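You operate a simulated robot arm through the tools that you are given. There is no shell and no other tool. Be economical: measure what you need, move in short steps, check, and stop when the job is done.

The job below is to be done with a simulated two-armed robot. You get a single attempt, and the scene is never put back.

JOB
Shut the drawer four. Then switch the timing switch on. Then take the silver gear on the top of bench five and put it away on the ledge of the check booth. Then take the lid off the grey housing and lay it down on the top of bench three. Then take the green filter and leave it on the top board of the grey shelf. Then fetch the white sheet pack and set it on the top of bench two. Then take the pink drip tray and put it on the top of bench ten. Then take the cream pad and put it on top of the green plate. Keep to this order.

It is judged by the outcome, as a careful person would: the job done as asked, and still so three seconds after it is handed in. It fails if anything else is knocked over, pushed out of place, dropped, spilled or broken. A push-on lid holds only when it is set on centred and level and pressed home; a screw cap is set on level and turned clockwise until tight. Flat cloth is picked up by pressing the open fingertips on it (5 to 10 N) and closing them slowly along it; thin cloth reads only 2 to 8 mm in the jaws.

ROBOT AND FRAMES
Two 6-joint arms with two-finger parallel grippers on one trunk, on a base that drives. Base frame: it is fixed to the floor where the robot stands at the start and does not move with it; the origin is under the middle of the robot, x ahead of it, y to its left, z up. Readings come in mm, rad, newtons and seconds.
The left shoulder is at the start at [60, 187, 1037], the right one opposite. With the tool pointing down near the work surface each hand reaches from about 260 to 620 mm from the robot's upright axis, wherever it stands, measured 20 degrees to its own side. Places, roughly: cream pad (10x8x5 cm) [-1000, -5900, 900]; drawer four [600, 200, 500]; green filter (4x4x10 cm) [-4000, -4900, 900]; green plate (17x12x5 cm) [-700, -5600, 900]; grey housing (6x6x13 cm) [-3000, -3400, 900]; ledge of the check booth [7700, 6900, 800]; pink drip tray (20x17x8 cm) [-2900, -5700, 900]; silver gear (6x6x3 cm) [500, -1300, 900]; timing switch [-100, 900, 500]; top board of the grey shelf [-8400, -5800, 1500]; top of bench ten [400, -4600, 900]; top of bench two [-1900, -2600, 900]; white sheet pack (22x15x4 cm) [-4300, -6200, 900]. Payload 1.57 kg a hand.
The tool frame of a hand sits at the grasp point between the pads (the TCP): z along the fingers, y along the line on which they close. The tips reach 30 mm beyond it. The gripper opens to 110 mm. The fingers are 24 mm wide and 12 mm thick; the gripper's body (48 by 112 mm) begins 78 mm behind the TCP.
Orientation is that of the tool frame in the base frame, as a unit quaternion [x, y, z, w]. With the fingers straight down and closing along the base's y, the tool's x points along the base's -x, its y along +y and its z along -z.

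CONTROLS
- The arms move only by the tool arm_command. It takes "left_commands", "right_commands" or both (then of equal length, played together; a hand with none holds still); each is a list of rows, each a list of 2 entries, a list of its own where there are three numbers: the shift along the tool's x, y, z in mm, then the turn, a rotation vector about the tool's x, y, z in rad. In form: [[[dx, dy, dz], [wx, wy, wz]], ...]. A call has 1 to 20 rows; each row is the pose to reach, as a shift and turn from the pose commanded when the call began, along the tool's axes at that moment. "left_gripper" and "right_gripper" are, for a hand that has rows, the gripper command, from -1 (fully open) to 1 (shut), values between in proportion, set as the call begins (left out, the last holds). A row lasts 0.2 s, in which the tool goes at most 50 mm and 0.15 rad; a call with a longer step from one row to the next is refused whole, and so is a gripper value outside its range. Where a pose cannot be reached the arm comes as near as it can. A force on the tool above 40 N (or 10 N above the force at the start of the call, whichever is more), or a blocked arm, ends the call early, and 0.2 s more pass. Each finger travels about 153 mm/s and halts on what it meets, pressing with about 42 N; the grip force reading is that of the motor and also rises with nothing between the fingers. The clock runs only during rows and for 0.2 s after the last one: add rows that repeat a pose to give the fingers time. It gives the time, the measured TCP pose, the force on the tool (base axes), the opening and the grip force at its end, in the units of the frame above (readings bear some noise), with the torque about the TCP (base axes, N m) and any sound that the robot's microphone picked up, and new pictures: "views" is both (left out), scene, wrist or none (wrist: the cameras of the hands that moved).
- Cameras (640 x 400 px; columns grow to the right, rows downward): "scene" is now at [-11.2, 28.8, 1558]; the picture's right is [0.68, -0.73, 0.00], its down [-0.68, -0.64, -0.36] and it looks along [0.26, 0.25, -0.93] (base axes); focal length 279 px, centre (320, 200). "left" rides on the left gripper at [70, -16, -141] in its tool frame; the picture's right is [0.23, 0.97, 0.00], its down [-0.86, 0.20, -0.48] and it looks along [-0.47, 0.11, 0.88] (tool axes); focal length 222 px, centre (320, 200). "right" rides on the right gripper at [70, 16, -141] in its tool frame; the picture's right is [-0.23, 0.97, 0.00], its down [-0.86, -0.20, -0.48] and it looks along [-0.47, -0.11, 0.88] (tool axes); focal length 222 px, centre (320, 200). There is no depth. A picture from a camera that has moved, and an enlarged one, comes with that camera's place and axes in the base frame and with its lens. The place of the scene camera against the robot may be out by one fixed shift of up to 18 mm in any direction.
- raise_lower(by): slides the trunk up (or, below 0, down) by that many mm; the arms and the scene camera ride with it, the base frame stays. It gives what a move gives, with no picture.
- base_move(legs): drives the robot by 1 to 6 legs, each [ahead, left, turn to the left] in mm, mm and rad, along the robot's own axes; the way and the turn of a leg run together, so that a leg with both is an arc; at most 1500 mm and 3.142 rad a leg. The arms and the cameras ride along, it lands a little off, and it stops where it bumps. It gives what a move gives, and a new picture of the scene camera.
- pan_tilt(pan, tilt): turns the head with the scene camera to pan (to the left, within 1.501 rad either way) and tilt (down, from -0.506 to 1.204), counted from straight ahead of the robot. It gives what a move gives, and a new picture of the scene camera.
- zoom(camera, box): a new picture of the part [left, top, right, bottom] of that camera's present view, enlarged. No time passes.
- finish_job(): hands the job in; it is judged then, once.

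Work in short steps. Places have to be worked out from the pictures, the camera data and where the tool is seen: move nearer, look again, correct. Check each grasp and each placing, and mend what went wrong. You have 196 turns and 260 pictures in all, those below and enlarged ones among them. Open the grippers and draw the arms clear of the work before you hand the job in, unless the task says otherwise; then end with one line.

The tools are called after "Emit:" as name(argument=value, ...) on one line, values as JSON. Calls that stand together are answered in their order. arm_command: Moves the arms, as the interface text tells. Its arguments: {"type":"object","properties":{"left_commands":{"type":"array"},"left_gripper":{"type":"number"},"right_commands":{"type":"array"},"right_gripper":{"type":"number"},"views":{"type":"string","enum":["both","scene","wrist","none"]}},"required":[]} The other tools are called the same way: raise_lower (by) slides the trunk up or down; base_move (legs) drives the base; pan_tilt (pan, tilt) turns the head that bears the scene camera; zoom (camera, box) takes an enlarged picture of a part of a camera's view; finish_job () hands the job in.

At the start:

```text
clock: 0.0
left_eef_pos: [216.0, 267.2, 755.6]
left_tool_rot: [0.001, 1.0, 0.0, 0.0]
left_contact_force: [0.1, -0.1, -0.5]
left_ft_torque: [0.03, 0.01, 0.01]
left_gripper_width: 109.9
left_grasp_force: 0.0
right_eef_pos: [342.7, 34.9, 797.8]
right_tool_rot: [-0.001, 1.0, 0.001, 0.0]
right_contact_force: [0.0, 1.1, -0.2]
right_ft_torque: [0.04, 0.02, -0.01]
right_gripper_width: 109.9
right_grasp_force: 0.0
trunk travel left (down, up): [-666.0, 324.0]
robot x, y, heading: [1.9, 1.0, -0.001]
head pan, tilt: [0.752, 1.201]
```

scene: 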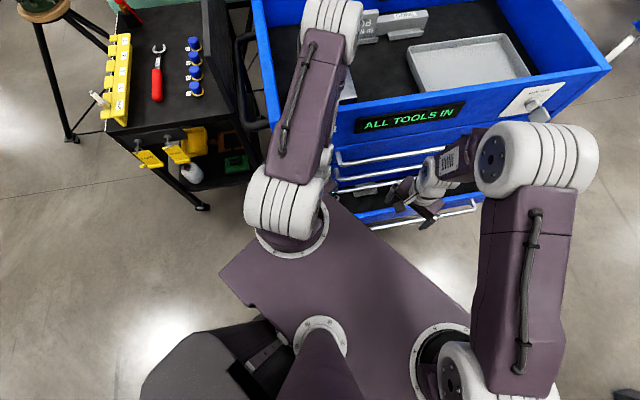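
right: 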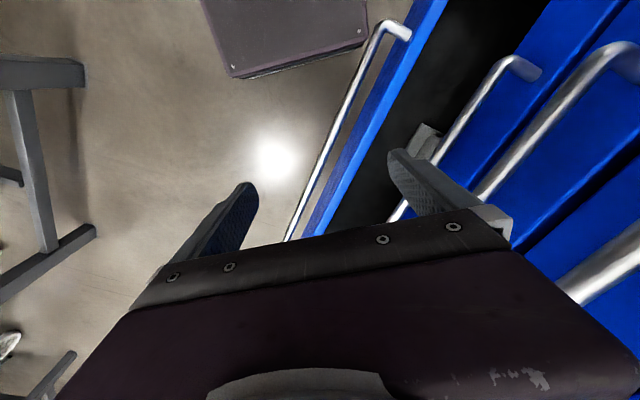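
left: 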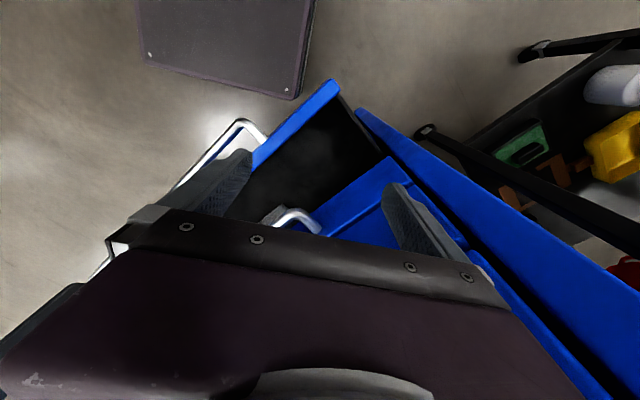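

I'll look at the cabinet first, with less tilt, to see drawer four and the labels.

Emit:
pan_tilt(pan=0.4, tilt=0.9)

Emit:
pan_tilt(pan=1.4, tilt=0.8)

```text
clock: 0.8
left_eef_pos: [215.5, 266.1, 757.0]
left_tool_rot: [0.0, 1.0, 0.001, 0.0]
left_contact_force: [0.4, -0.3, 0.3]
left_ft_torque: [0.0, 0.03, 0.01]
left_gripper_width: 110.2
left_grasp_force: 0.1
right_eef_pos: [340.5, 35.1, 797.4]
right_tool_rot: [0.0, 1.0, 0.001, -0.001]
right_contact_force: [-0.6, -0.6, -0.7]
right_ft_torque: [0.01, -0.01, 0.03]
right_gripper_width: 110.1
right_grasp_force: 0.0
trunk travel left (down, up): [-666.0, 324.0]
robot x, y, heading: [3.1, 0.5, 0.004]
head pan, tilt: [0.4, 0.901]
camera scene: at [17.4, 20.1, 1577.8], right [0.39, -0.92, 0.0], down [-0.72, -0.31, -0.62], along [0.57, 0.24, -0.78], focal length 279 px, centre (320, 200)
```

scene: 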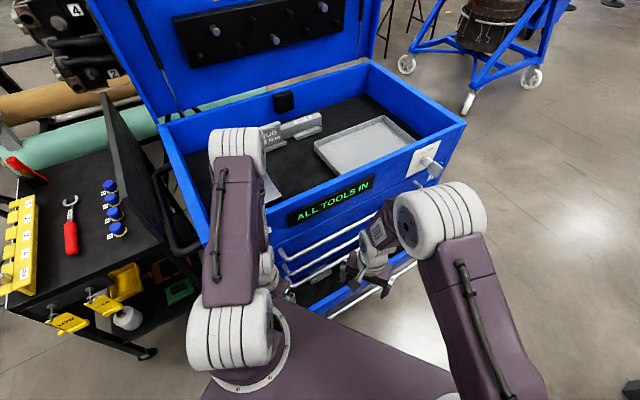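

```text
clock: 2.1
left_eef_pos: [216.1, 267.6, 756.7]
left_tool_rot: [-0.001, 1.0, 0.0, 0.0]
left_contact_force: [0.4, -0.5, 0.3]
left_ft_torque: [0.02, -0.01, -0.01]
left_gripper_width: 109.9
left_grasp_force: 0.0
right_eef_pos: [341.7, 34.6, 797.6]
right_tool_rot: [0.0, 1.0, -0.001, 0.0]
right_contact_force: [0.4, 0.0, -0.6]
right_ft_torque: [-0.03, -0.03, -0.02]
right_gripper_width: 110.2
right_grasp_force: 0.1
trunk travel left (down, up): [-666.0, 324.0]
robot x, y, heading: [-2.5, 0.6, -0.001]
head pan, tilt: [1.4, 0.799]
camera scene: at [-38.2, 70.1, 1585.7], right [0.99, -0.17, 0.0], down [-0.12, -0.71, -0.7], along [0.12, 0.69, -0.72], focal length 279 px, centre (320, 200)
```

scene: 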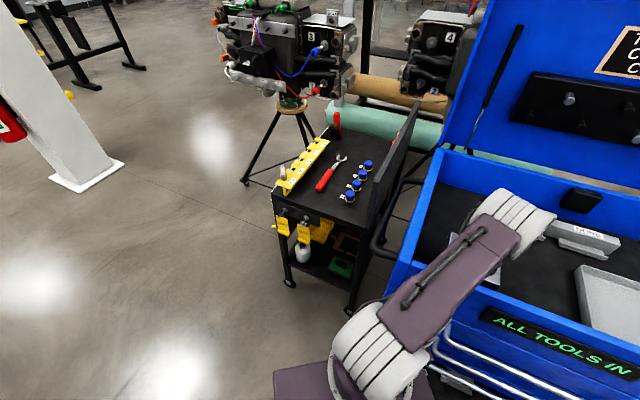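

I'll zoom in on the cart and the drawer area.

Emit:
zoom(camera="scene", box=[240, 90, 440, 320])

Emit:
pan_tilt(pan=0.3, tilt=1.1)

```text
1.74 times, centred on (340, 205) of scene
camera zoom: at [-38.2, 70.1, 1585.7], right [0.99, -0.17, 0.0], down [-0.12, -0.71, -0.7], along [0.12, 0.69, -0.72], focal length 485 px, centre (285, 191)
```

zoom: 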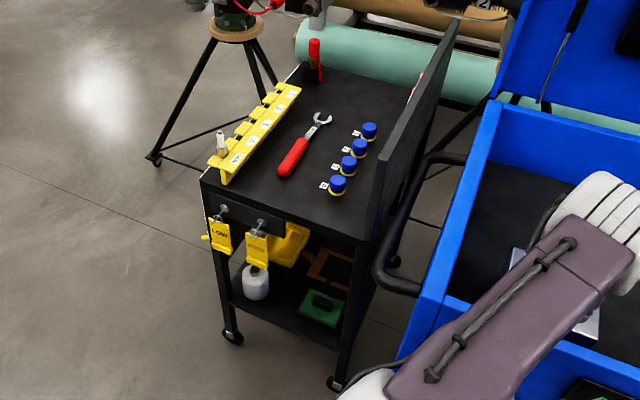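

```text
clock: 3.4
left_eef_pos: [215.2, 267.7, 755.3]
left_tool_rot: [0.0, 1.0, 0.0, -0.001]
left_contact_force: [0.6, -0.7, -1.0]
left_ft_torque: [0.0, 0.01, 0.0]
left_gripper_width: 109.9
left_grasp_force: 0.0
right_eef_pos: [341.7, 34.6, 797.9]
right_tool_rot: [0.001, 1.0, -0.001, 0.0]
right_contact_force: [-0.1, 0.5, -0.1]
right_ft_torque: [0.0, -0.05, 0.01]
right_gripper_width: 109.7
right_grasp_force: 0.2
trunk travel left (down, up): [-666.0, 324.0]
robot x, y, heading: [0.4, 0.1, 0.002]
head pan, tilt: [0.3, 1.1]
camera scene: at [8.3, 9.4, 1564.0], right [0.3, -0.95, 0.0], down [-0.85, -0.26, -0.45], along [0.43, 0.13, -0.89], focal length 279 px, centre (320, 200)
```

scene: 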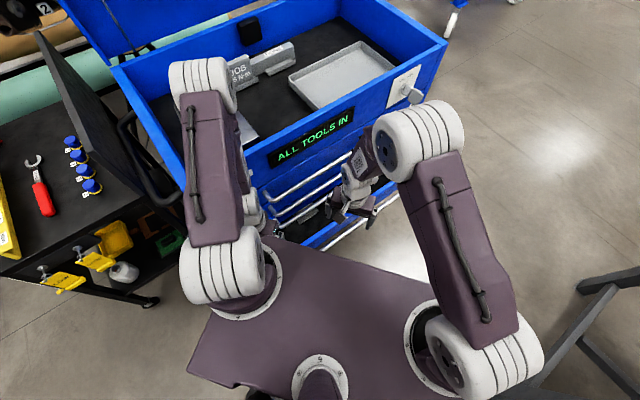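

The bottom drawer of the blue cabinet is open; the cabinet faces roughly the direction -135°. I'll check the surroundings before backing off.

Emit:
pan_tilt(pan=1.5, tilt=0.3)

Emit:
pan_tilt(pan=-1.5, tilt=0.4)

```text
clock: 4.8
left_eef_pos: [216.5, 267.8, 756.7]
left_tool_rot: [0.0, 1.0, 0.0, 0.0]
left_contact_force: [-0.3, 0.9, -0.4]
left_ft_torque: [0.01, -0.01, -0.03]
left_gripper_width: 110.0
left_grasp_force: 0.0
right_eef_pos: [342.3, 34.6, 797.2]
right_tool_rot: [0.0, 1.0, 0.0, -0.001]
right_contact_force: [0.3, 0.8, -1.0]
right_ft_torque: [-0.01, 0.04, -0.02]
right_gripper_width: 110.0
right_grasp_force: 0.1
trunk travel left (down, up): [-666.0, 324.0]
robot x, y, heading: [2.8, -0.7, 0.007]
head pan, tilt: [1.499, 0.3]
camera scene: at [-45.2, 83.8, 1630.1], right [1.0, -0.07, 0.0], down [-0.02, -0.3, -0.96], along [0.07, 0.95, -0.3], focal length 279 px, centre (320, 200)
```

scene: 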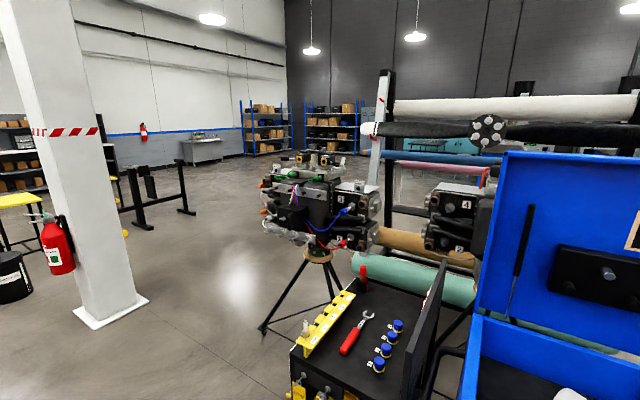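

```text
clock: 7.4
left_eef_pos: [216.5, 268.5, 756.2]
left_tool_rot: [0.0, 1.0, 0.0, -0.001]
left_contact_force: [-0.2, 0.2, 0.0]
left_ft_torque: [-0.02, 0.02, 0.0]
left_gripper_width: 110.0
left_grasp_force: 0.1
right_eef_pos: [342.2, 35.0, 797.4]
right_tool_rot: [0.0, 1.0, 0.001, 0.0]
right_contact_force: [-0.1, 0.4, 1.2]
right_ft_torque: [0.0, 0.0, -0.04]
right_gripper_width: 110.1
right_grasp_force: 0.2
trunk travel left (down, up): [-666.0, 324.0]
robot x, y, heading: [-0.5, -1.1, -0.001]
head pan, tilt: [-1.499, 0.4]
camera scene: at [-45.3, -101.8, 1620.9], right [-1.0, -0.07, 0.0], down [-0.03, 0.39, -0.92], along [0.07, -0.92, -0.39], focal length 279 px, centre (320, 200)
```

scene: 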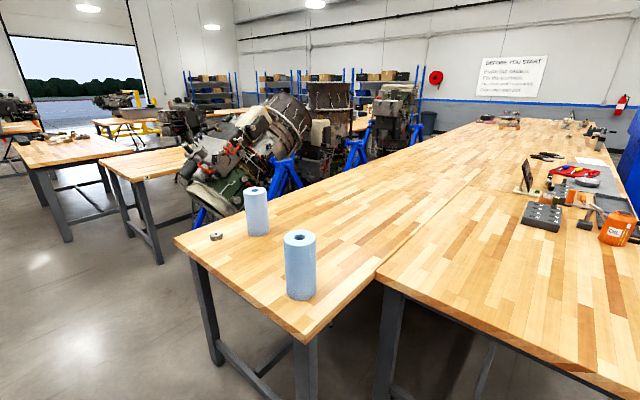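

Nothing close behind me; I'll back off 350 mm and turn to face the cabinet squarely.

Emit:
base_move(legs=[[-350, 0, 0], [0, 0, 0.75]])

Emit:
pan_tilt(pan=0.0, tilt=0.8)

```text
clock: 11.7
left_eef_pos: [-373.1, 342.0, 755.3]
left_tool_rot: [-0.368, 0.93, -0.001, 0.0]
left_contact_force: [-1.6, 0.4, -0.2]
left_ft_torque: [-0.03, -0.01, 0.02]
left_gripper_width: 110.0
left_grasp_force: 0.0
right_eef_pos: [-121.9, 259.1, 798.6]
right_tool_rot: [-0.368, 0.93, 0.0, 0.0]
right_contact_force: [0.3, 0.1, -0.2]
right_ft_torque: [0.01, 0.0, 0.03]
right_gripper_width: 109.6
right_grasp_force: 0.1
trunk travel left (down, up): [-666.0, 324.0]
robot x, y, heading: [-345.9, -1.5, 0.758]
head pan, tilt: [-1.499, 0.4]
camera scene: at [-314.9, -114.4, 1620.9], right [-0.68, -0.74, 0.0], down [-0.29, 0.26, -0.92], along [0.68, -0.62, -0.39], focal length 279 px, centre (320, 200)
```

scene: 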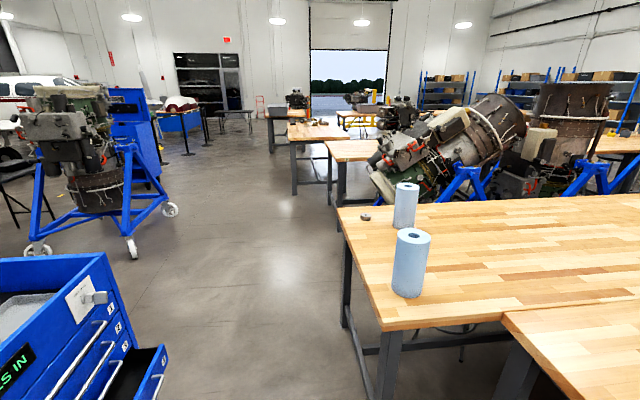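

```text
clock: 13.3
left_eef_pos: [-373.3, 341.9, 755.8]
left_tool_rot: [-0.368, 0.93, -0.001, 0.0]
left_contact_force: [-0.1, 0.1, 0.0]
left_ft_torque: [-0.01, -0.01, 0.01]
left_gripper_width: 109.8
left_grasp_force: 0.1
right_eef_pos: [-121.0, 258.8, 797.2]
right_tool_rot: [-0.368, 0.93, 0.0, 0.001]
right_contact_force: [0.1, 0.5, -0.7]
right_ft_torque: [-0.02, -0.03, 0.01]
right_gripper_width: 110.1
right_grasp_force: 0.0
trunk travel left (down, up): [-666.0, 324.0]
robot x, y, heading: [-345.6, 1.3, 0.754]
head pan, tilt: [0.0, 0.799]
camera scene: at [-324.2, 3.6, 1585.8], right [0.68, -0.73, 0.0], down [-0.52, -0.49, -0.7], along [0.51, 0.48, -0.72], focal length 279 px, centre (320, 200)
```

scene: 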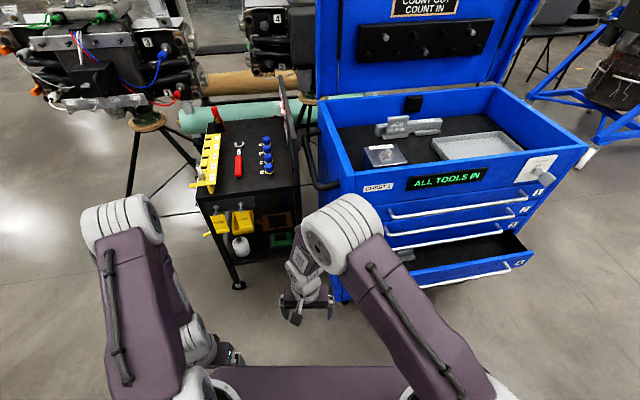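

Drawer four (bottom, numbered 4) is open. I'll zoom in, then square up more and get a second viewpoint.

Emit:
zoom(camera="scene", box=[360, 150, 600, 300])

Emit:
base_move(legs=[[0, 0, 0.2]])

```text
2.67 times, centred on (480, 225) of scene
camera zoom: at [-324.2, 3.6, 1585.8], right [0.68, -0.73, 0.0], down [-0.52, -0.49, -0.7], along [0.51, 0.48, -0.72], focal length 744 px, centre (-107, 133)
```

zoom: 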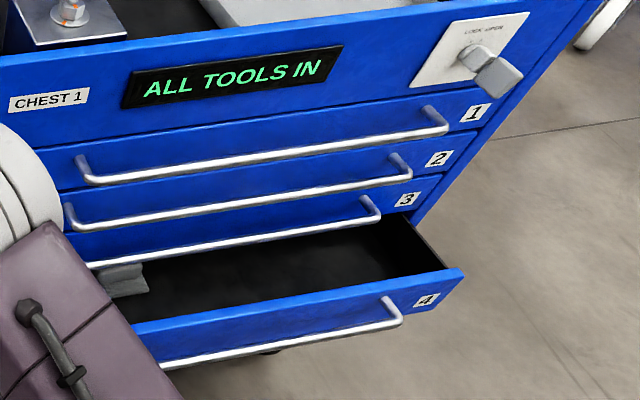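

```text
clock: 14.4
left_eef_pos: [-439.6, 329.8, 756.2]
left_tool_rot: [-0.459, 0.889, 0.0, 0.001]
left_contact_force: [-0.8, 0.5, -0.3]
left_ft_torque: [-0.01, 0.02, -0.02]
left_gripper_width: 110.0
left_grasp_force: 0.0
right_eef_pos: [-177.9, 297.4, 799.3]
right_tool_rot: [-0.458, 0.889, 0.0, -0.001]
right_contact_force: [-0.1, 0.3, 0.6]
right_ft_torque: [0.03, 0.04, 0.02]
right_gripper_width: 109.9
right_grasp_force: 0.0
trunk travel left (down, up): [-666.0, 324.0]
robot x, y, heading: [-342.5, -5.1, 0.955]
head pan, tilt: [0.0, 0.799]
camera scene: at [-327.4, 6.4, 1585.8], right [0.82, -0.58, 0.0], down [-0.42, -0.58, -0.7], along [0.4, 0.57, -0.72], focal length 279 px, centre (320, 200)
```

scene: 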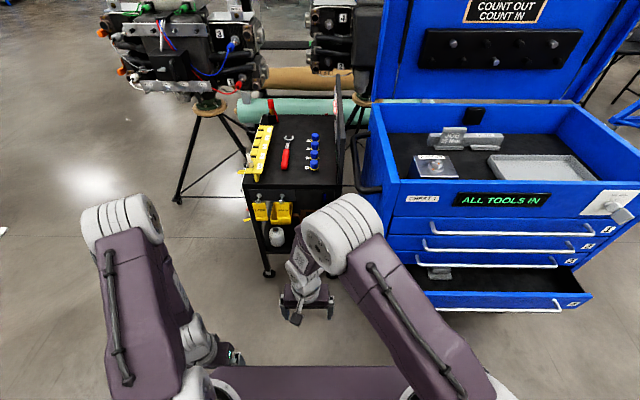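

I'm now square to the cabinet (heading 0.955). Drawer 4's front is about 500 mm ahead and 690 mm to the right; I'll shift right and slightly ahead.

Emit:
base_move(legs=[[60, -450, 0]])

Emit:
pan_tilt(pan=-0.3, tilt=1.1)

```text
clock: 17.1
left_eef_pos: [-43.2, 122.0, 756.4]
left_tool_rot: [-0.459, 0.889, 0.0, 0.001]
left_contact_force: [0.1, 0.2, 0.3]
left_ft_torque: [0.02, 0.01, 0.02]
left_gripper_width: 109.8
left_grasp_force: 0.1
right_eef_pos: [218.1, 90.8, 798.2]
right_tool_rot: [-0.459, 0.888, 0.0, 0.001]
right_contact_force: [-0.5, 0.3, -0.2]
right_ft_torque: [-0.04, -0.02, 0.01]
right_gripper_width: 110.4
right_grasp_force: 0.0
trunk travel left (down, up): [-666.0, 324.0]
robot x, y, heading: [50.5, -207.2, 0.949]
head pan, tilt: [0.0, 0.799]
camera scene: at [68.8, -201.0, 1585.8], right [0.82, -0.58, 0.0], down [-0.41, -0.58, -0.7], along [0.4, 0.57, -0.72], focal length 279 px, centre (320, 200)
```

scene: 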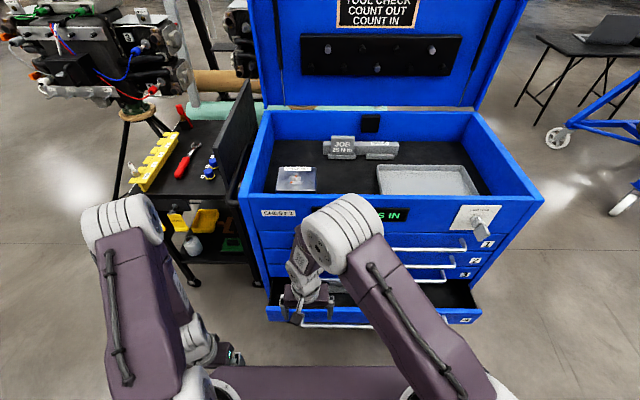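

```text
clock: 17.9
left_eef_pos: [-44.5, 123.0, 756.9]
left_tool_rot: [-0.459, 0.889, 0.0, 0.0]
left_contact_force: [-0.1, 0.0, 0.3]
left_ft_torque: [0.02, -0.01, -0.01]
left_gripper_width: 109.8
left_grasp_force: 0.1
right_eef_pos: [219.2, 90.7, 798.1]
right_tool_rot: [-0.459, 0.888, -0.001, 0.0]
right_contact_force: [-0.9, 0.7, 0.2]
right_ft_torque: [0.02, -0.02, 0.01]
right_gripper_width: 109.7
right_grasp_force: 0.0
trunk travel left (down, up): [-666.0, 324.0]
robot x, y, heading: [46.1, -206.8, 0.955]
head pan, tilt: [-0.3, 1.1]
camera scene: at [71.9, -228.1, 1564.1], right [0.61, -0.79, 0.0], down [-0.71, -0.54, -0.45], along [0.36, 0.28, -0.89], focal length 279 px, centre (320, 200)
```

scene: 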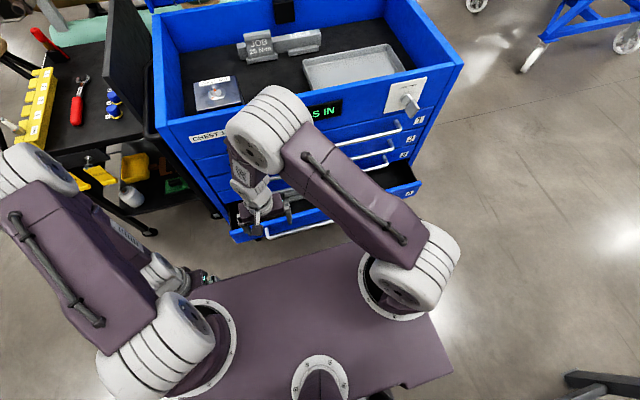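

The drawer front's top edge is at about fwd 465, z 500, handle z about 450, spanning 211 left to 620 right of me. I'll move the right hand 180 mm to the right, pitch it forward and close it.

Emit:
arm_command(right_commands=[[[0, -20, 0], [0, -0.14, 0]], [[0, -40, 0], [0, -0.28, 0]], [[0, -60, 0], [0, -0.42, 0]], [[0, -80, 0], [0, -0.56, 0]], [[0, -100, 0], [0, -0.7, 0]], [[0, -120, 0], [0, -0.84, 0]], [[0, -140, 0], [0, -0.98, 0]], [[0, -160, 0], [0, -1.12, 0]], [[0, -180, 0], [0, -1.26, 0]], [[0, -180, 0], [0, -1.26, 0]]], right_gripper=1, views="none")

Emit:
raise_lower(by=-330)

Emit:
pan_tilt(pan=-0.2, tilt=0.8)

```text
clock: 19.8
left_eef_pos: [-45.3, 118.3, 757.7]
left_tool_rot: [-0.458, 0.889, 0.003, 0.004]
left_contact_force: [1.4, 2.5, -0.1]
left_ft_torque: [-0.21, 0.18, -0.02]
left_gripper_width: 109.9
left_grasp_force: 0.1
right_eef_pos: [373.1, 162.0, 870.5]
right_tool_rot: [-0.425, 0.735, 0.161, 0.503]
right_contact_force: [-66.5, -89.9, 76.9]
right_ft_torque: [0.43, 0.54, 0.69]
right_gripper_width: 0.0
right_grasp_force: 21.3
right hand out of reach, approached as far as the arm can: row 1, 2, 3, 4, 5, 6, 7, 8, 9
trunk travel left (down, up): [-666.0, 324.0]
robot x, y, heading: [46.6, -208.7, 0.951]
head pan, tilt: [-0.3, 1.1]
stopped in row 9 (right hand): the force on the tool passed its limit at 335 N (the readings are from after the stop); the commanded pose is now the measured one
```

```text
clock: 20.7
left_eef_pos: [-50.2, 109.8, 724.9]
left_tool_rot: [-0.456, 0.89, 0.006, 0.01]
left_contact_force: [-0.1, 0.6, -0.8]
left_ft_torque: [0.0, -0.07, -0.02]
left_gripper_width: 110.2
left_grasp_force: 0.1
right_eef_pos: [371.6, 162.7, 866.0]
right_tool_rot: [-0.405, 0.712, 0.179, 0.544]
right_contact_force: [-46.0, -74.5, 63.5]
right_ft_torque: [0.57, -0.07, 0.4]
right_gripper_width: 0.1
right_grasp_force: 21.5
trunk travel left (down, up): [-630.0, 360.0]
robot x, y, heading: [47.8, -211.5, 0.949]
head pan, tilt: [-0.3, 1.1]
stopped: the force on the tool passed its limit at 150 N (the readings are from after the stop); the commanded pose is now the measured one
```

```text
clock: 21.5
left_eef_pos: [-51.7, 110.4, 725.5]
left_tool_rot: [-0.456, 0.89, 0.005, 0.01]
left_contact_force: [-0.8, -0.3, 0.1]
left_ft_torque: [-0.02, 0.02, -0.01]
left_gripper_width: 110.0
left_grasp_force: 0.1
right_eef_pos: [372.1, 161.6, 866.0]
right_tool_rot: [-0.407, 0.712, 0.179, 0.543]
right_contact_force: [-60.3, -84.7, 67.1]
right_ft_torque: [0.54, 0.03, 0.63]
right_gripper_width: 0.0
right_grasp_force: 21.3
trunk travel left (down, up): [-630.0, 360.0]
robot x, y, heading: [53.0, -209.5, 0.95]
head pan, tilt: [-0.201, 0.799]
camera scene: at [60.5, -240.5, 1550.7], right [0.68, -0.73, 0.0], down [-0.52, -0.48, -0.71], along [0.52, 0.49, -0.7], focal length 279 px, centre (320, 200)
```

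scene: 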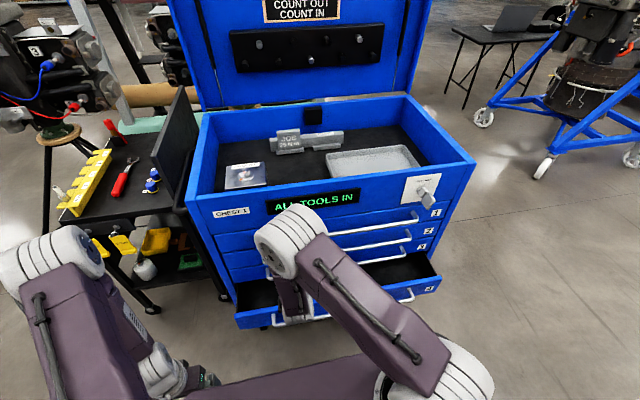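

The pitched pose was reached only by swinging out, and the fingertips are pressing on the cabinet's front. I'll retreat along the tool axis.

Emit:
arm_command(right_commands=[[[0, 0, -30], [0, 0, 0]], [[0, 0, -60], [0, 0, 0]], [[0, 0, -90], [0, 0, 0]], [[0, 0, -90], [0, 0, 0]]], views="scene")

```text
clock: 22.5
left_eef_pos: [-42.3, 123.3, 720.6]
left_tool_rot: [-0.457, 0.89, 0.0, 0.0]
left_contact_force: [0.1, -0.2, 0.3]
left_ft_torque: [-0.03, 0.04, 0.03]
left_gripper_width: 109.8
left_grasp_force: 0.1
right_eef_pos: [319.9, 149.7, 906.5]
right_tool_rot: [-0.41, 0.719, 0.174, 0.534]
right_contact_force: [0.0, 0.3, -0.7]
right_ft_torque: [0.03, -0.01, 0.0]
right_gripper_width: 0.0
right_grasp_force: 21.1
right hand out of reach, approached as far as the arm can: row 1, 2, 3, 4
trunk travel left (down, up): [-630.0, 360.0]
robot x, y, heading: [45.6, -208.1, 0.954]
head pan, tilt: [-0.201, 0.799]
camera scene: at [81.5, -210.4, 1550.4], right [0.68, -0.73, 0.0], down [-0.52, -0.49, -0.7], along [0.51, 0.47, -0.72], focal length 279 px, centre (320, 200)
```

scene: 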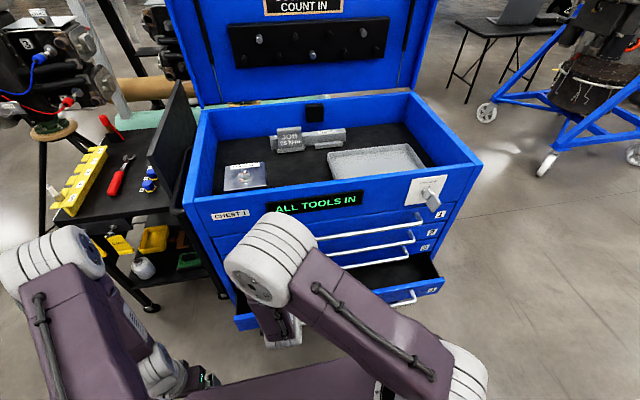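

Free now. I'll bring the hand back to vertical, retracted, and farther right; vertical fingers can push on the handle bar instead.

Emit:
arm_command(right_commands=[[[20, 0, -30], [0, 0.14, 0]], [[40, -10, -50], [0, 0.28, 0]], [[60, -20, -70], [0, 0.42, 0]], [[80, -30, -84], [0, 0.56, 0]], [[87, -40, -84], [0, 0.7, 0]], [[87, -50, -84], [0, 0.84, 0]], [[87, -60, -84], [0, 0.98, 0]], [[87, -80, -84], [0, 1.12, 0]], [[87, -100, -84], [0, 1.19, 0]], [[87, -100, -84], [0, 1.19, 0]]], views="both")

```text
clock: 24.7
left_eef_pos: [-43.8, 122.1, 720.1]
left_tool_rot: [-0.457, 0.889, 0.001, 0.0]
left_contact_force: [0.5, -0.1, -0.4]
left_ft_torque: [-0.01, -0.01, 0.02]
left_gripper_width: 110.0
left_grasp_force: 0.2
right_eef_pos: [336.0, -3.3, 877.2]
right_tool_rot: [-0.438, 0.894, -0.084, 0.039]
right_contact_force: [-0.1, -0.1, -0.5]
right_ft_torque: [-0.02, -0.01, 0.02]
right_gripper_width: 0.0
right_grasp_force: 22.1
trunk travel left (down, up): [-630.0, 360.0]
robot x, y, heading: [48.0, -210.1, 0.952]
head pan, tilt: [-0.201, 0.799]
camera scene: at [80.3, -212.8, 1550.5], right [0.68, -0.73, 0.0], down [-0.52, -0.49, -0.7], along [0.51, 0.47, -0.72], focal length 279 px, centre (320, 200)
camera right: at [260.8, -33.4, 1014.5], right [-0.62, 0.77, -0.18], down [0.61, 0.61, 0.5], along [0.5, 0.2, -0.85], focal length 222 px, centre (320, 200)
```

scene: 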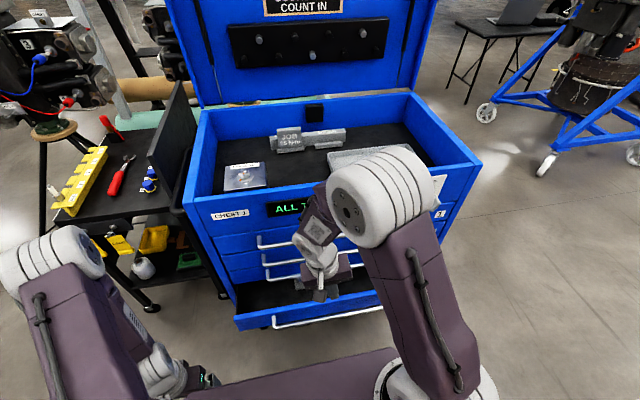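
right: 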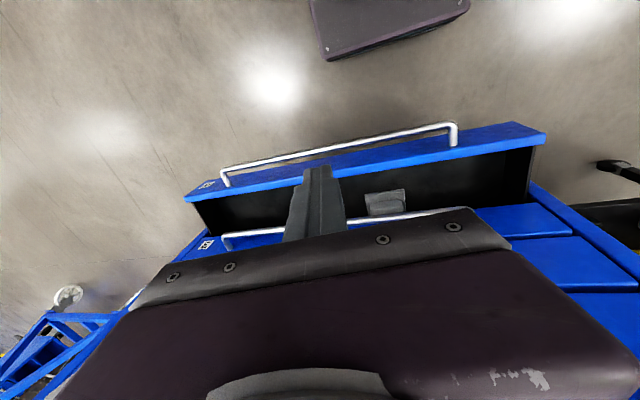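

Now the hand is near-vertical at fwd 336, right 115; drawer handle is at fwd ~450, z ~450. I'll fix the small roll, then lower the trunk so the fingers get in front of the handle.

Emit:
arm_command(right_commands=[[[0, 0, 0], [-0.09, 0, 0]], [[0, 0, 0], [-0.18, 0, 0]], [[0, 0, 0], [-0.18, 0, 0]]], views="none")

Emit:
raise_lower(by=-340)

Emit:
arm_command(right_commands=[[[0, 0, 30], [0, 0, 0]], [[0, 0, 60], [0, 0, 0]], [[0, 0, 80], [0, 0, 0]], [[0, 0, 80], [0, 0, 0]]], views="both")

```text
clock: 25.5
left_eef_pos: [-44.1, 123.8, 721.5]
left_tool_rot: [-0.457, 0.89, 0.001, 0.001]
left_contact_force: [0.0, -0.2, -0.5]
left_ft_torque: [0.0, 0.01, -0.04]
left_gripper_width: 110.1
left_grasp_force: 0.1
right_eef_pos: [335.8, -3.4, 877.7]
right_tool_rot: [-0.439, 0.898, -0.003, -0.001]
right_contact_force: [0.9, -0.3, -0.5]
right_ft_torque: [-0.02, -0.01, 0.0]
right_gripper_width: 0.2
right_grasp_force: 20.8
trunk travel left (down, up): [-630.0, 360.0]
robot x, y, heading: [49.2, -210.5, 0.942]
head pan, tilt: [-0.201, 0.799]
```

```text
clock: 28.8
left_eef_pos: [-42.8, 122.5, 380.2]
left_tool_rot: [-0.458, 0.889, 0.001, 0.001]
left_contact_force: [0.9, -0.2, 0.7]
left_ft_torque: [0.02, 0.01, 0.0]
left_gripper_width: 110.0
left_grasp_force: 0.0
right_eef_pos: [336.3, -3.5, 537.8]
right_tool_rot: [-0.44, 0.898, -0.003, 0.0]
right_contact_force: [-0.5, 0.1, 0.1]
right_ft_torque: [-0.03, 0.01, -0.01]
right_gripper_width: 0.0
right_grasp_force: 21.0
trunk travel left (down, up): [-290.0, 700.0]
robot x, y, heading: [48.9, -214.3, 0.949]
head pan, tilt: [-0.201, 0.799]
```

```text
clock: 29.8
left_eef_pos: [-42.2, 122.0, 380.7]
left_tool_rot: [-0.458, 0.889, 0.0, 0.0]
left_contact_force: [-0.6, 0.4, 0.3]
left_ft_torque: [-0.04, 0.03, 0.04]
left_gripper_width: 110.1
left_grasp_force: 0.0
right_eef_pos: [337.2, -2.9, 456.6]
right_tool_rot: [-0.439, 0.898, -0.003, -0.001]
right_contact_force: [0.0, 0.4, 1.4]
right_ft_torque: [0.0, 0.01, 0.0]
right_gripper_width: 0.1
right_grasp_force: 21.4
trunk travel left (down, up): [-290.0, 700.0]
robot x, y, heading: [48.3, -214.2, 0.948]
head pan, tilt: [-0.201, 0.799]
camera scene: at [80.7, -213.0, 1210.5], right [0.68, -0.73, 0.0], down [-0.52, -0.49, -0.7], along [0.51, 0.47, -0.72], focal length 279 px, centre (320, 200)
camera right: at [280.6, -49.3, 598.9], right [-0.63, 0.78, -0.01], down [0.68, 0.56, 0.48], along [0.37, 0.3, -0.88], focal length 222 px, centre (320, 200)
```

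scene: 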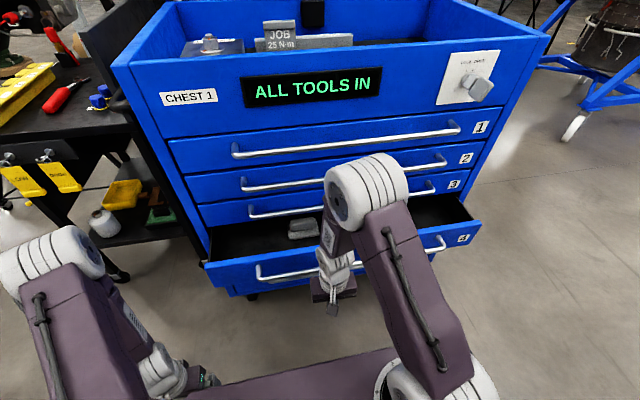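
right: 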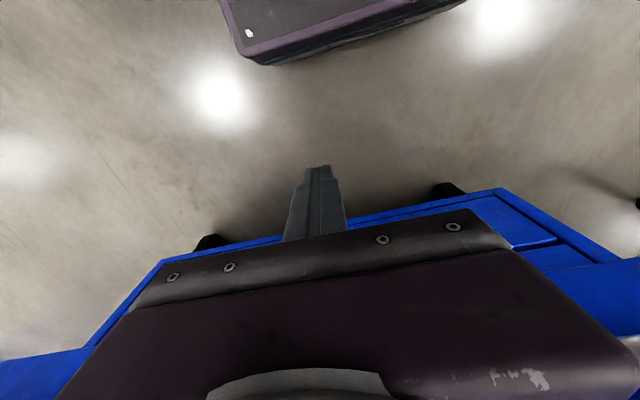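

Triangulating the handle ends in the two views puts the bar at about z 590, fwd 400 — higher than I thought. I'll raise the hand 140 mm and pitch the fingers forward slightly so the gripper body clears the other handles.

Emit:
arm_command(right_commands=[[[20, 0, -40], [0, -0.08, 0]], [[20, 0, -80], [0, -0.16, 0]], [[20, 0, -120], [0, -0.24, 0]], [[20, 0, -145], [0, -0.35, 0]], [[20, 0, -145], [0, -0.35, 0]]], views="both")

```text
clock: 31.0
left_eef_pos: [-42.4, 122.3, 381.0]
left_tool_rot: [-0.456, 0.89, 0.0, 0.001]
left_contact_force: [-0.8, 0.7, -0.8]
left_ft_torque: [-0.02, -0.01, 0.03]
left_gripper_width: 110.2
left_grasp_force: 0.0
right_eef_pos: [325.8, -2.2, 608.6]
right_tool_rot: [-0.434, 0.885, 0.073, 0.155]
right_contact_force: [-0.3, 0.3, -0.9]
right_ft_torque: [0.01, -0.05, 0.0]
right_gripper_width: 0.0
right_grasp_force: 21.1
right hand out of reach, approached as far as the arm can: row 4, 5
trunk travel left (down, up): [-290.0, 700.0]
robot x, y, heading: [46.9, -208.6, 0.944]
head pan, tilt: [-0.201, 0.799]
camera scene: at [80.7, -213.0, 1210.5], right [0.68, -0.73, 0.0], down [-0.52, -0.49, -0.7], along [0.51, 0.47, -0.72], focal length 279 px, centre (320, 200)
camera right: at [242.5, -82.6, 718.9], right [-0.64, 0.77, 0.07], down [0.55, 0.39, 0.74], along [0.54, 0.51, -0.67], focal length 222 px, centre (320, 200)
```

scene: 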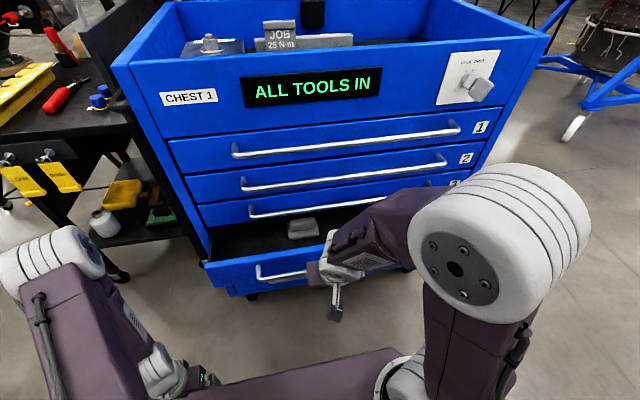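
right: 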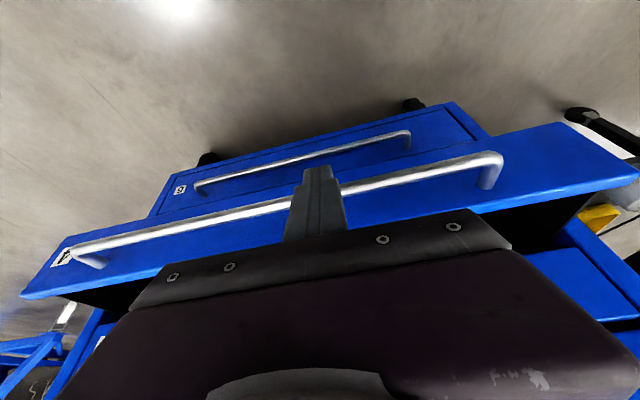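

The bar of drawer 4 is at fwd ~375, z ~585; the fingers are ~30 mm in front of it. I'll lower 15 mm and push forward 150 mm (force limit will stop me when it is home).

Emit:
arm_command(right_commands=[[[5, 0, 14], [0, 0, 0]], [[-14, 0, 21], [0, 0, 0]], [[-33, 0, 27], [0, 0, 0]], [[-52, 0, 34], [0, 0, 0]], [[-71, 0, 41], [0, 0, 0]], [[-90, 0, 48], [0, 0, 0]], [[-108, 0, 54], [0, 0, 0]], [[-127, 0, 61], [0, 0, 0]], [[-136, 0, 64], [0, 0, 0]]], views="both")

```text
clock: 33.0
left_eef_pos: [-43.2, 122.5, 380.3]
left_tool_rot: [-0.457, 0.89, 0.001, 0.0]
left_contact_force: [0.1, -0.9, 0.7]
left_ft_torque: [-0.02, 0.04, 0.04]
left_gripper_width: 109.9
left_grasp_force: 0.0
right_eef_pos: [419.5, 114.3, 595.0]
right_tool_rot: [-0.435, 0.884, 0.073, 0.156]
right_contact_force: [0.3, 0.5, -0.4]
right_ft_torque: [-0.04, 0.04, 0.01]
right_gripper_width: 0.2
right_grasp_force: 21.3
right hand out of reach, approached as far as the arm can: row 1
trunk travel left (down, up): [-290.0, 700.0]
robot x, y, heading: [47.5, -211.7, 0.948]
head pan, tilt: [-0.201, 0.799]
camera scene: at [80.7, -213.1, 1210.5], right [0.68, -0.73, 0.0], down [-0.52, -0.49, -0.7], along [0.51, 0.47, -0.72], focal length 279 px, centre (320, 200)
camera right: at [335.6, 34.3, 705.4], right [-0.64, 0.77, 0.07], down [0.55, 0.39, 0.74], along [0.54, 0.51, -0.67], focal length 222 px, centre (320, 200)
```

scene: 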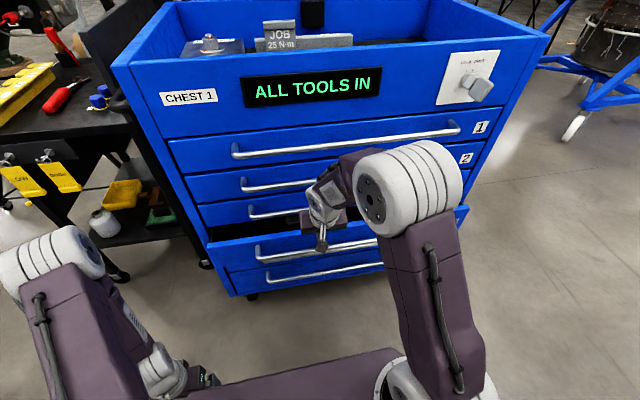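
right: 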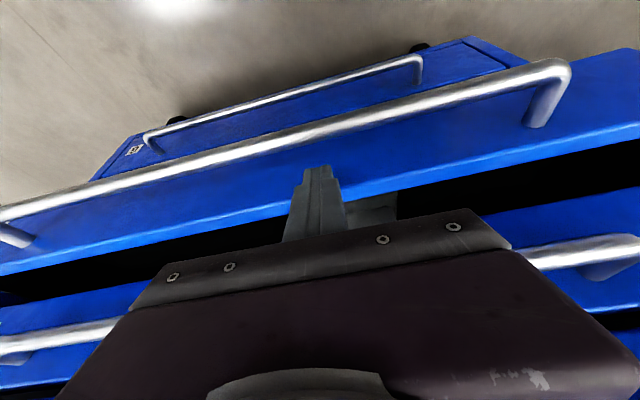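

The fingertips are pushing on the drawer face just above the bar and the drawer has moved ~80 mm in. Continue pushing.

Emit:
arm_command(right_commands=[[[-14, 0, 5], [0, 0, 0]], [[-28, 0, 10], [0, 0, 0]], [[-42, 0, 15], [0, 0, 0]], [[-56, 0, 20], [0, 0, 0]], [[-66, 0, 24], [0, 0, 0]]], views="both")

```text
clock: 34.0
left_eef_pos: [-42.4, 121.6, 381.0]
left_tool_rot: [-0.456, 0.89, 0.0, 0.001]
left_contact_force: [0.4, 0.1, 0.1]
left_ft_torque: [-0.01, 0.07, -0.01]
left_gripper_width: 110.1
left_grasp_force: 0.1
right_eef_pos: [443.9, 147.7, 588.4]
right_tool_rot: [-0.436, 0.885, 0.066, 0.147]
right_contact_force: [-6.2, -8.3, -1.1]
right_ft_torque: [0.48, -0.36, 0.15]
right_gripper_width: 0.1
right_grasp_force: 21.1
trunk travel left (down, up): [-290.0, 700.0]
robot x, y, heading: [48.3, -211.9, 0.949]
head pan, tilt: [-0.201, 0.799]
stopped in row 4 (right hand): the force on the tool passed its limit at 49 N (the readings are from after the stop); the commanded pose is now the measured one
camera scene: at [80.3, -213.4, 1210.5], right [0.68, -0.73, 0.0], down [-0.52, -0.49, -0.7], along [0.51, 0.47, -0.72], focal length 279 px, centre (320, 200)
camera right: at [362.1, 69.6, 702.0], right [-0.64, 0.77, 0.06], down [0.55, 0.41, 0.73], along [0.53, 0.5, -0.68], focal length 222 px, centre (320, 200)
```

scene: 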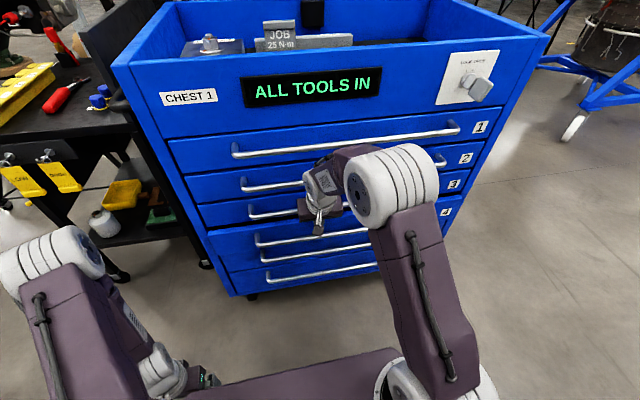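
right: 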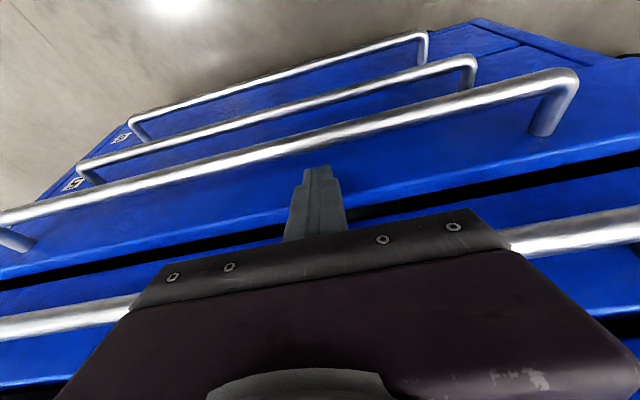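

The push stopped at 49 N. I'll draw back a little and inspect whether drawer 4 is flush.

Emit:
arm_command(right_commands=[[[40, 0, -14], [0, 0, 0]], [[80, 0, -28], [0, 0, 0]], [[115, 0, -40], [0, 0, 0]], [[115, 0, -40], [0, 0, 0]]], views="none")

Emit:
zoom(camera="scene", box=[160, 100, 500, 310])

Emit:
zoom(camera="right", box=[0, 0, 640, 400])

```text
clock: 35.0
left_eef_pos: [-42.0, 122.0, 380.9]
left_tool_rot: [-0.456, 0.89, 0.002, 0.001]
left_contact_force: [0.4, 0.1, 0.3]
left_ft_torque: [0.02, 0.01, 0.01]
left_gripper_width: 109.8
left_grasp_force: 0.1
right_eef_pos: [370.4, 53.6, 590.4]
right_tool_rot: [-0.436, 0.885, 0.067, 0.149]
right_contact_force: [-0.5, 0.3, -0.5]
right_ft_torque: [0.04, -0.02, 0.02]
right_gripper_width: 0.0
right_grasp_force: 20.8
trunk travel left (down, up): [-290.0, 700.0]
robot x, y, heading: [50.8, -210.6, 0.952]
head pan, tilt: [-0.201, 0.799]
```

```text
1.88 times, centred on (330, 205) of scene
camera zoom: at [80.6, -213.2, 1210.5], right [0.68, -0.73, 0.0], down [-0.52, -0.49, -0.7], along [0.51, 0.47, -0.72], focal length 525 px, centre (301, 191)
```

zoom: 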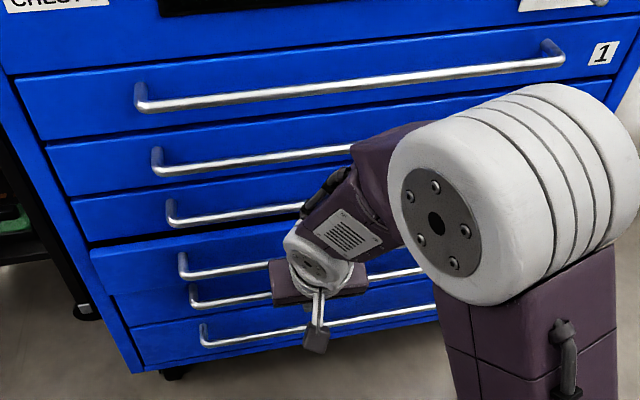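

```text
1.00 times, centred on (320, 200) of right (not enlarged: the box is as wide or as high as the picture)
camera zoom: at [288.8, -25.4, 703.9], right [-0.64, 0.77, 0.06], down [0.55, 0.4, 0.73], along [0.53, 0.5, -0.68], focal length 222 px, centre (320, 200)
```

zoom: 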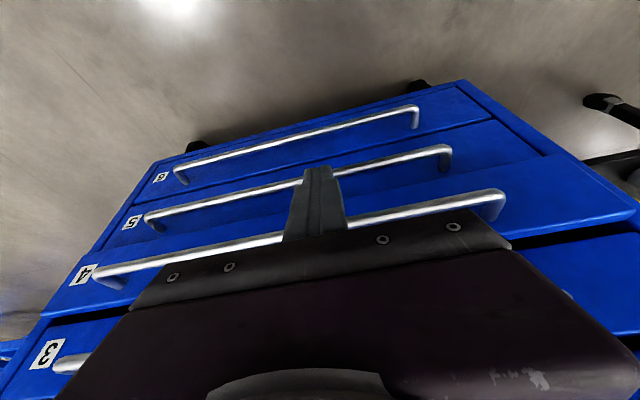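

Drawer 4 is still ~30 mm proud. I'll lower the hand 45 mm so the fingers cross the bar with the gripper body well away from handle 3, and push again.

Emit:
arm_command(right_commands=[[[15, 0, 42], [0, 0, 0]], [[-13, 0, 52], [0, 0, 0]], [[-41, 0, 62], [0, 0, 0]], [[-55, 0, 67], [0, 0, 0]], [[-65, 0, 70], [0, 0, 0]], [[-75, 0, 74], [0, 0, 0]], [[-85, 0, 77], [0, 0, 0]], [[-95, 0, 81], [0, 0, 0]], [[-105, 0, 84], [0, 0, 0]]], views="both")

```text
clock: 36.7
left_eef_pos: [-42.7, 121.4, 380.2]
left_tool_rot: [-0.457, 0.89, 0.001, 0.001]
left_contact_force: [-0.1, 0.2, -0.3]
left_ft_torque: [-0.03, 0.02, 0.04]
left_gripper_width: 110.1
left_grasp_force: 0.1
right_eef_pos: [432.6, 132.8, 540.9]
right_tool_rot: [-0.438, 0.886, 0.06, 0.141]
right_contact_force: [-6.9, -7.8, -4.9]
right_ft_torque: [0.83, -0.8, 0.2]
right_gripper_width: 0.0
right_grasp_force: 21.5
trunk travel left (down, up): [-290.0, 700.0]
robot x, y, heading: [47.5, -210.5, 0.952]
head pan, tilt: [-0.201, 0.799]
stopped in row 8 (right hand): the force on the tool passed its limit at 51 N (the readings are from after the stop); the commanded pose is now the measured one
camera scene: at [79.7, -214.2, 1210.5], right [0.68, -0.73, 0.0], down [-0.52, -0.49, -0.7], along [0.51, 0.47, -0.72], focal length 279 px, centre (320, 200)
camera right: at [352.1, 55.6, 654.6], right [-0.64, 0.77, 0.05], down [0.56, 0.42, 0.72], along [0.53, 0.49, -0.7], focal length 222 px, centre (320, 200)
```

scene: 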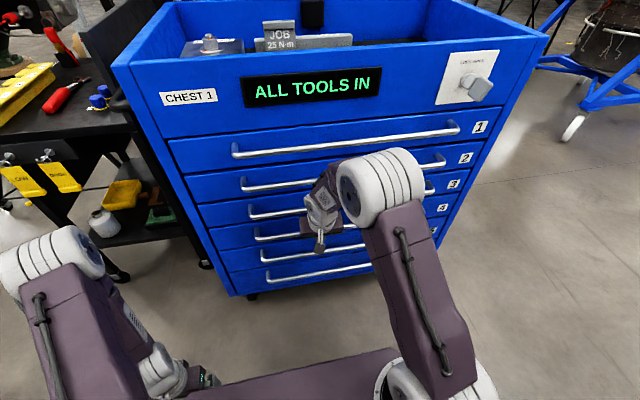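
right: 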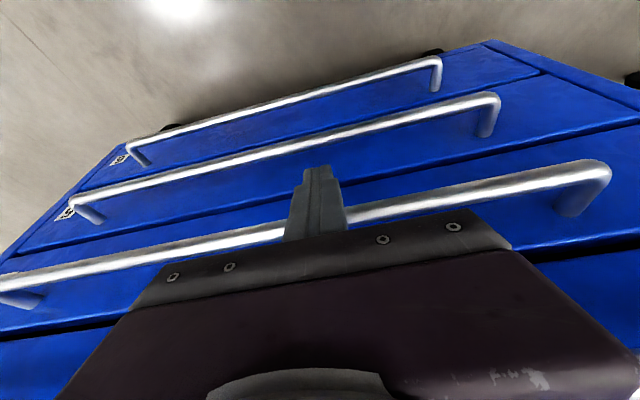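

Drawer 4 looks flush. I'll draw back 130 mm and zoom to verify.

Emit:
arm_command(right_commands=[[[40, 0, -14], [0, 0, 0]], [[80, 0, -28], [0, 0, 0]], [[120, 0, -42], [0, 0, 0]], [[120, 0, -42], [0, 0, 0]]], views="none")

Emit:
zoom(camera="scene", box=[160, 100, 500, 310])

Emit:
zoom(camera="right", box=[0, 0, 640, 400])

```text
clock: 37.7
left_eef_pos: [-43.8, 122.4, 382.2]
left_tool_rot: [-0.457, 0.89, 0.0, 0.001]
left_contact_force: [-0.3, -0.5, 0.2]
left_ft_torque: [0.0, 0.0, -0.05]
left_gripper_width: 110.2
left_grasp_force: 0.1
right_eef_pos: [357.0, 34.1, 542.3]
right_tool_rot: [-0.438, 0.886, 0.06, 0.143]
right_contact_force: [0.5, -0.7, -0.1]
right_ft_torque: [-0.02, 0.04, -0.01]
right_gripper_width: 0.0
right_grasp_force: 21.7
trunk travel left (down, up): [-290.0, 700.0]
robot x, y, heading: [50.8, -208.0, 0.951]
head pan, tilt: [-0.201, 0.799]
```

```text
1.88 times, centred on (330, 205) of scene
camera zoom: at [80.3, -213.6, 1210.5], right [0.68, -0.73, 0.0], down [-0.53, -0.49, -0.7], along [0.51, 0.47, -0.72], focal length 525 px, centre (301, 191)
```

zoom: 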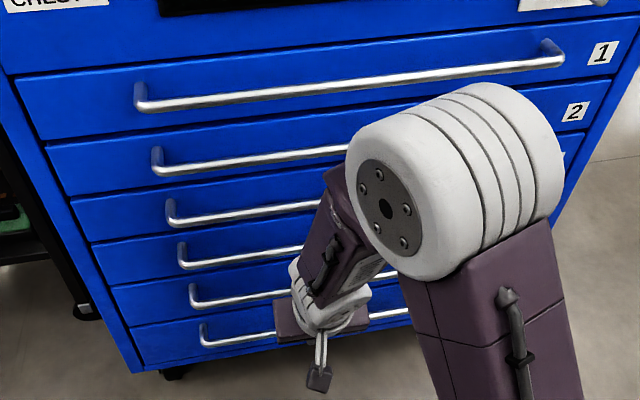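

```text
1.00 times, centred on (320, 200) of right (not enlarged: the box is as wide or as high as the picture)
camera zoom: at [275.8, -43.4, 656.3], right [-0.64, 0.77, 0.05], down [0.56, 0.42, 0.72], along [0.53, 0.49, -0.69], focal length 222 px, centre (320, 200)
```

zoom: 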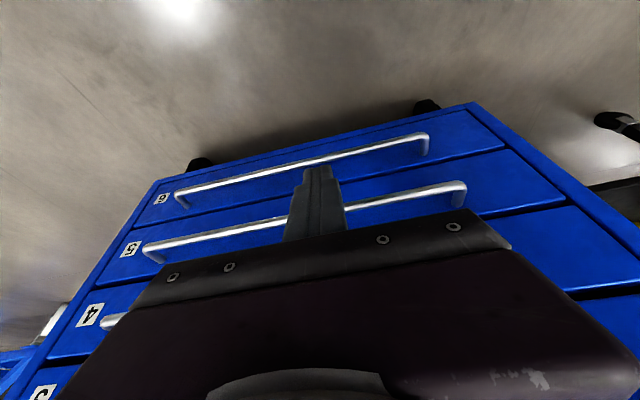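

Drawer four is shut. Now look at the cart's switches.

Emit:
pan_tilt(pan=0.75, tilt=0.5)

Emit:
zoom(camera="scene", box=[200, 140, 440, 290])

```text
clock: 38.9
left_eef_pos: [-42.5, 121.2, 382.2]
left_tool_rot: [-0.456, 0.89, 0.0, 0.001]
left_contact_force: [0.0, 0.0, 0.0]
left_ft_torque: [0.0, -0.02, -0.02]
left_gripper_width: 109.9
left_grasp_force: 0.0
right_eef_pos: [356.9, 33.5, 542.2]
right_tool_rot: [-0.438, 0.886, 0.062, 0.143]
right_contact_force: [0.3, -0.1, 0.6]
right_ft_torque: [0.0, 0.01, 0.02]
right_gripper_width: 0.0
right_grasp_force: 21.0
trunk travel left (down, up): [-290.0, 700.0]
robot x, y, heading: [47.0, -214.4, 0.946]
head pan, tilt: [0.75, 0.499]
camera scene: at [9.5, -178.4, 1236.4], right [0.99, 0.13, 0.0], down [0.06, -0.47, -0.88], along [-0.11, 0.87, -0.48], focal length 279 px, centre (320, 200)
```

scene: 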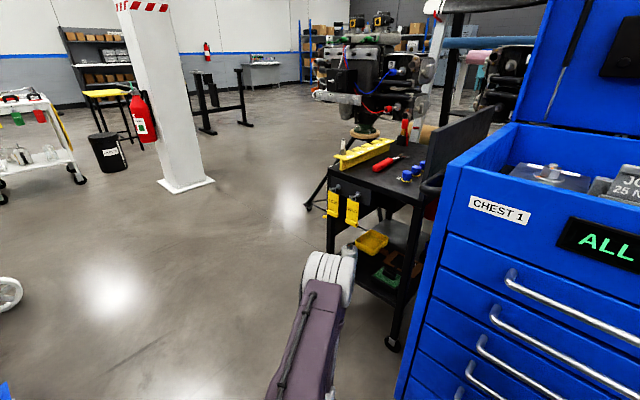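

```text
2.67 times, centred on (320, 215) of scene
camera zoom: at [9.5, -178.4, 1236.4], right [0.99, 0.13, 0.0], down [0.06, -0.47, -0.88], along [-0.11, 0.87, -0.48], focal length 744 px, centre (320, 160)
```

zoom: 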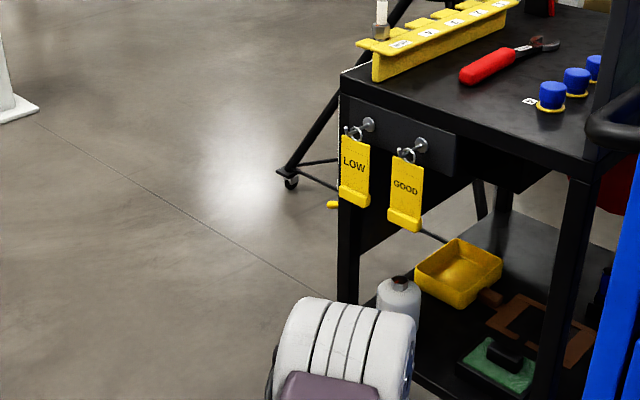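

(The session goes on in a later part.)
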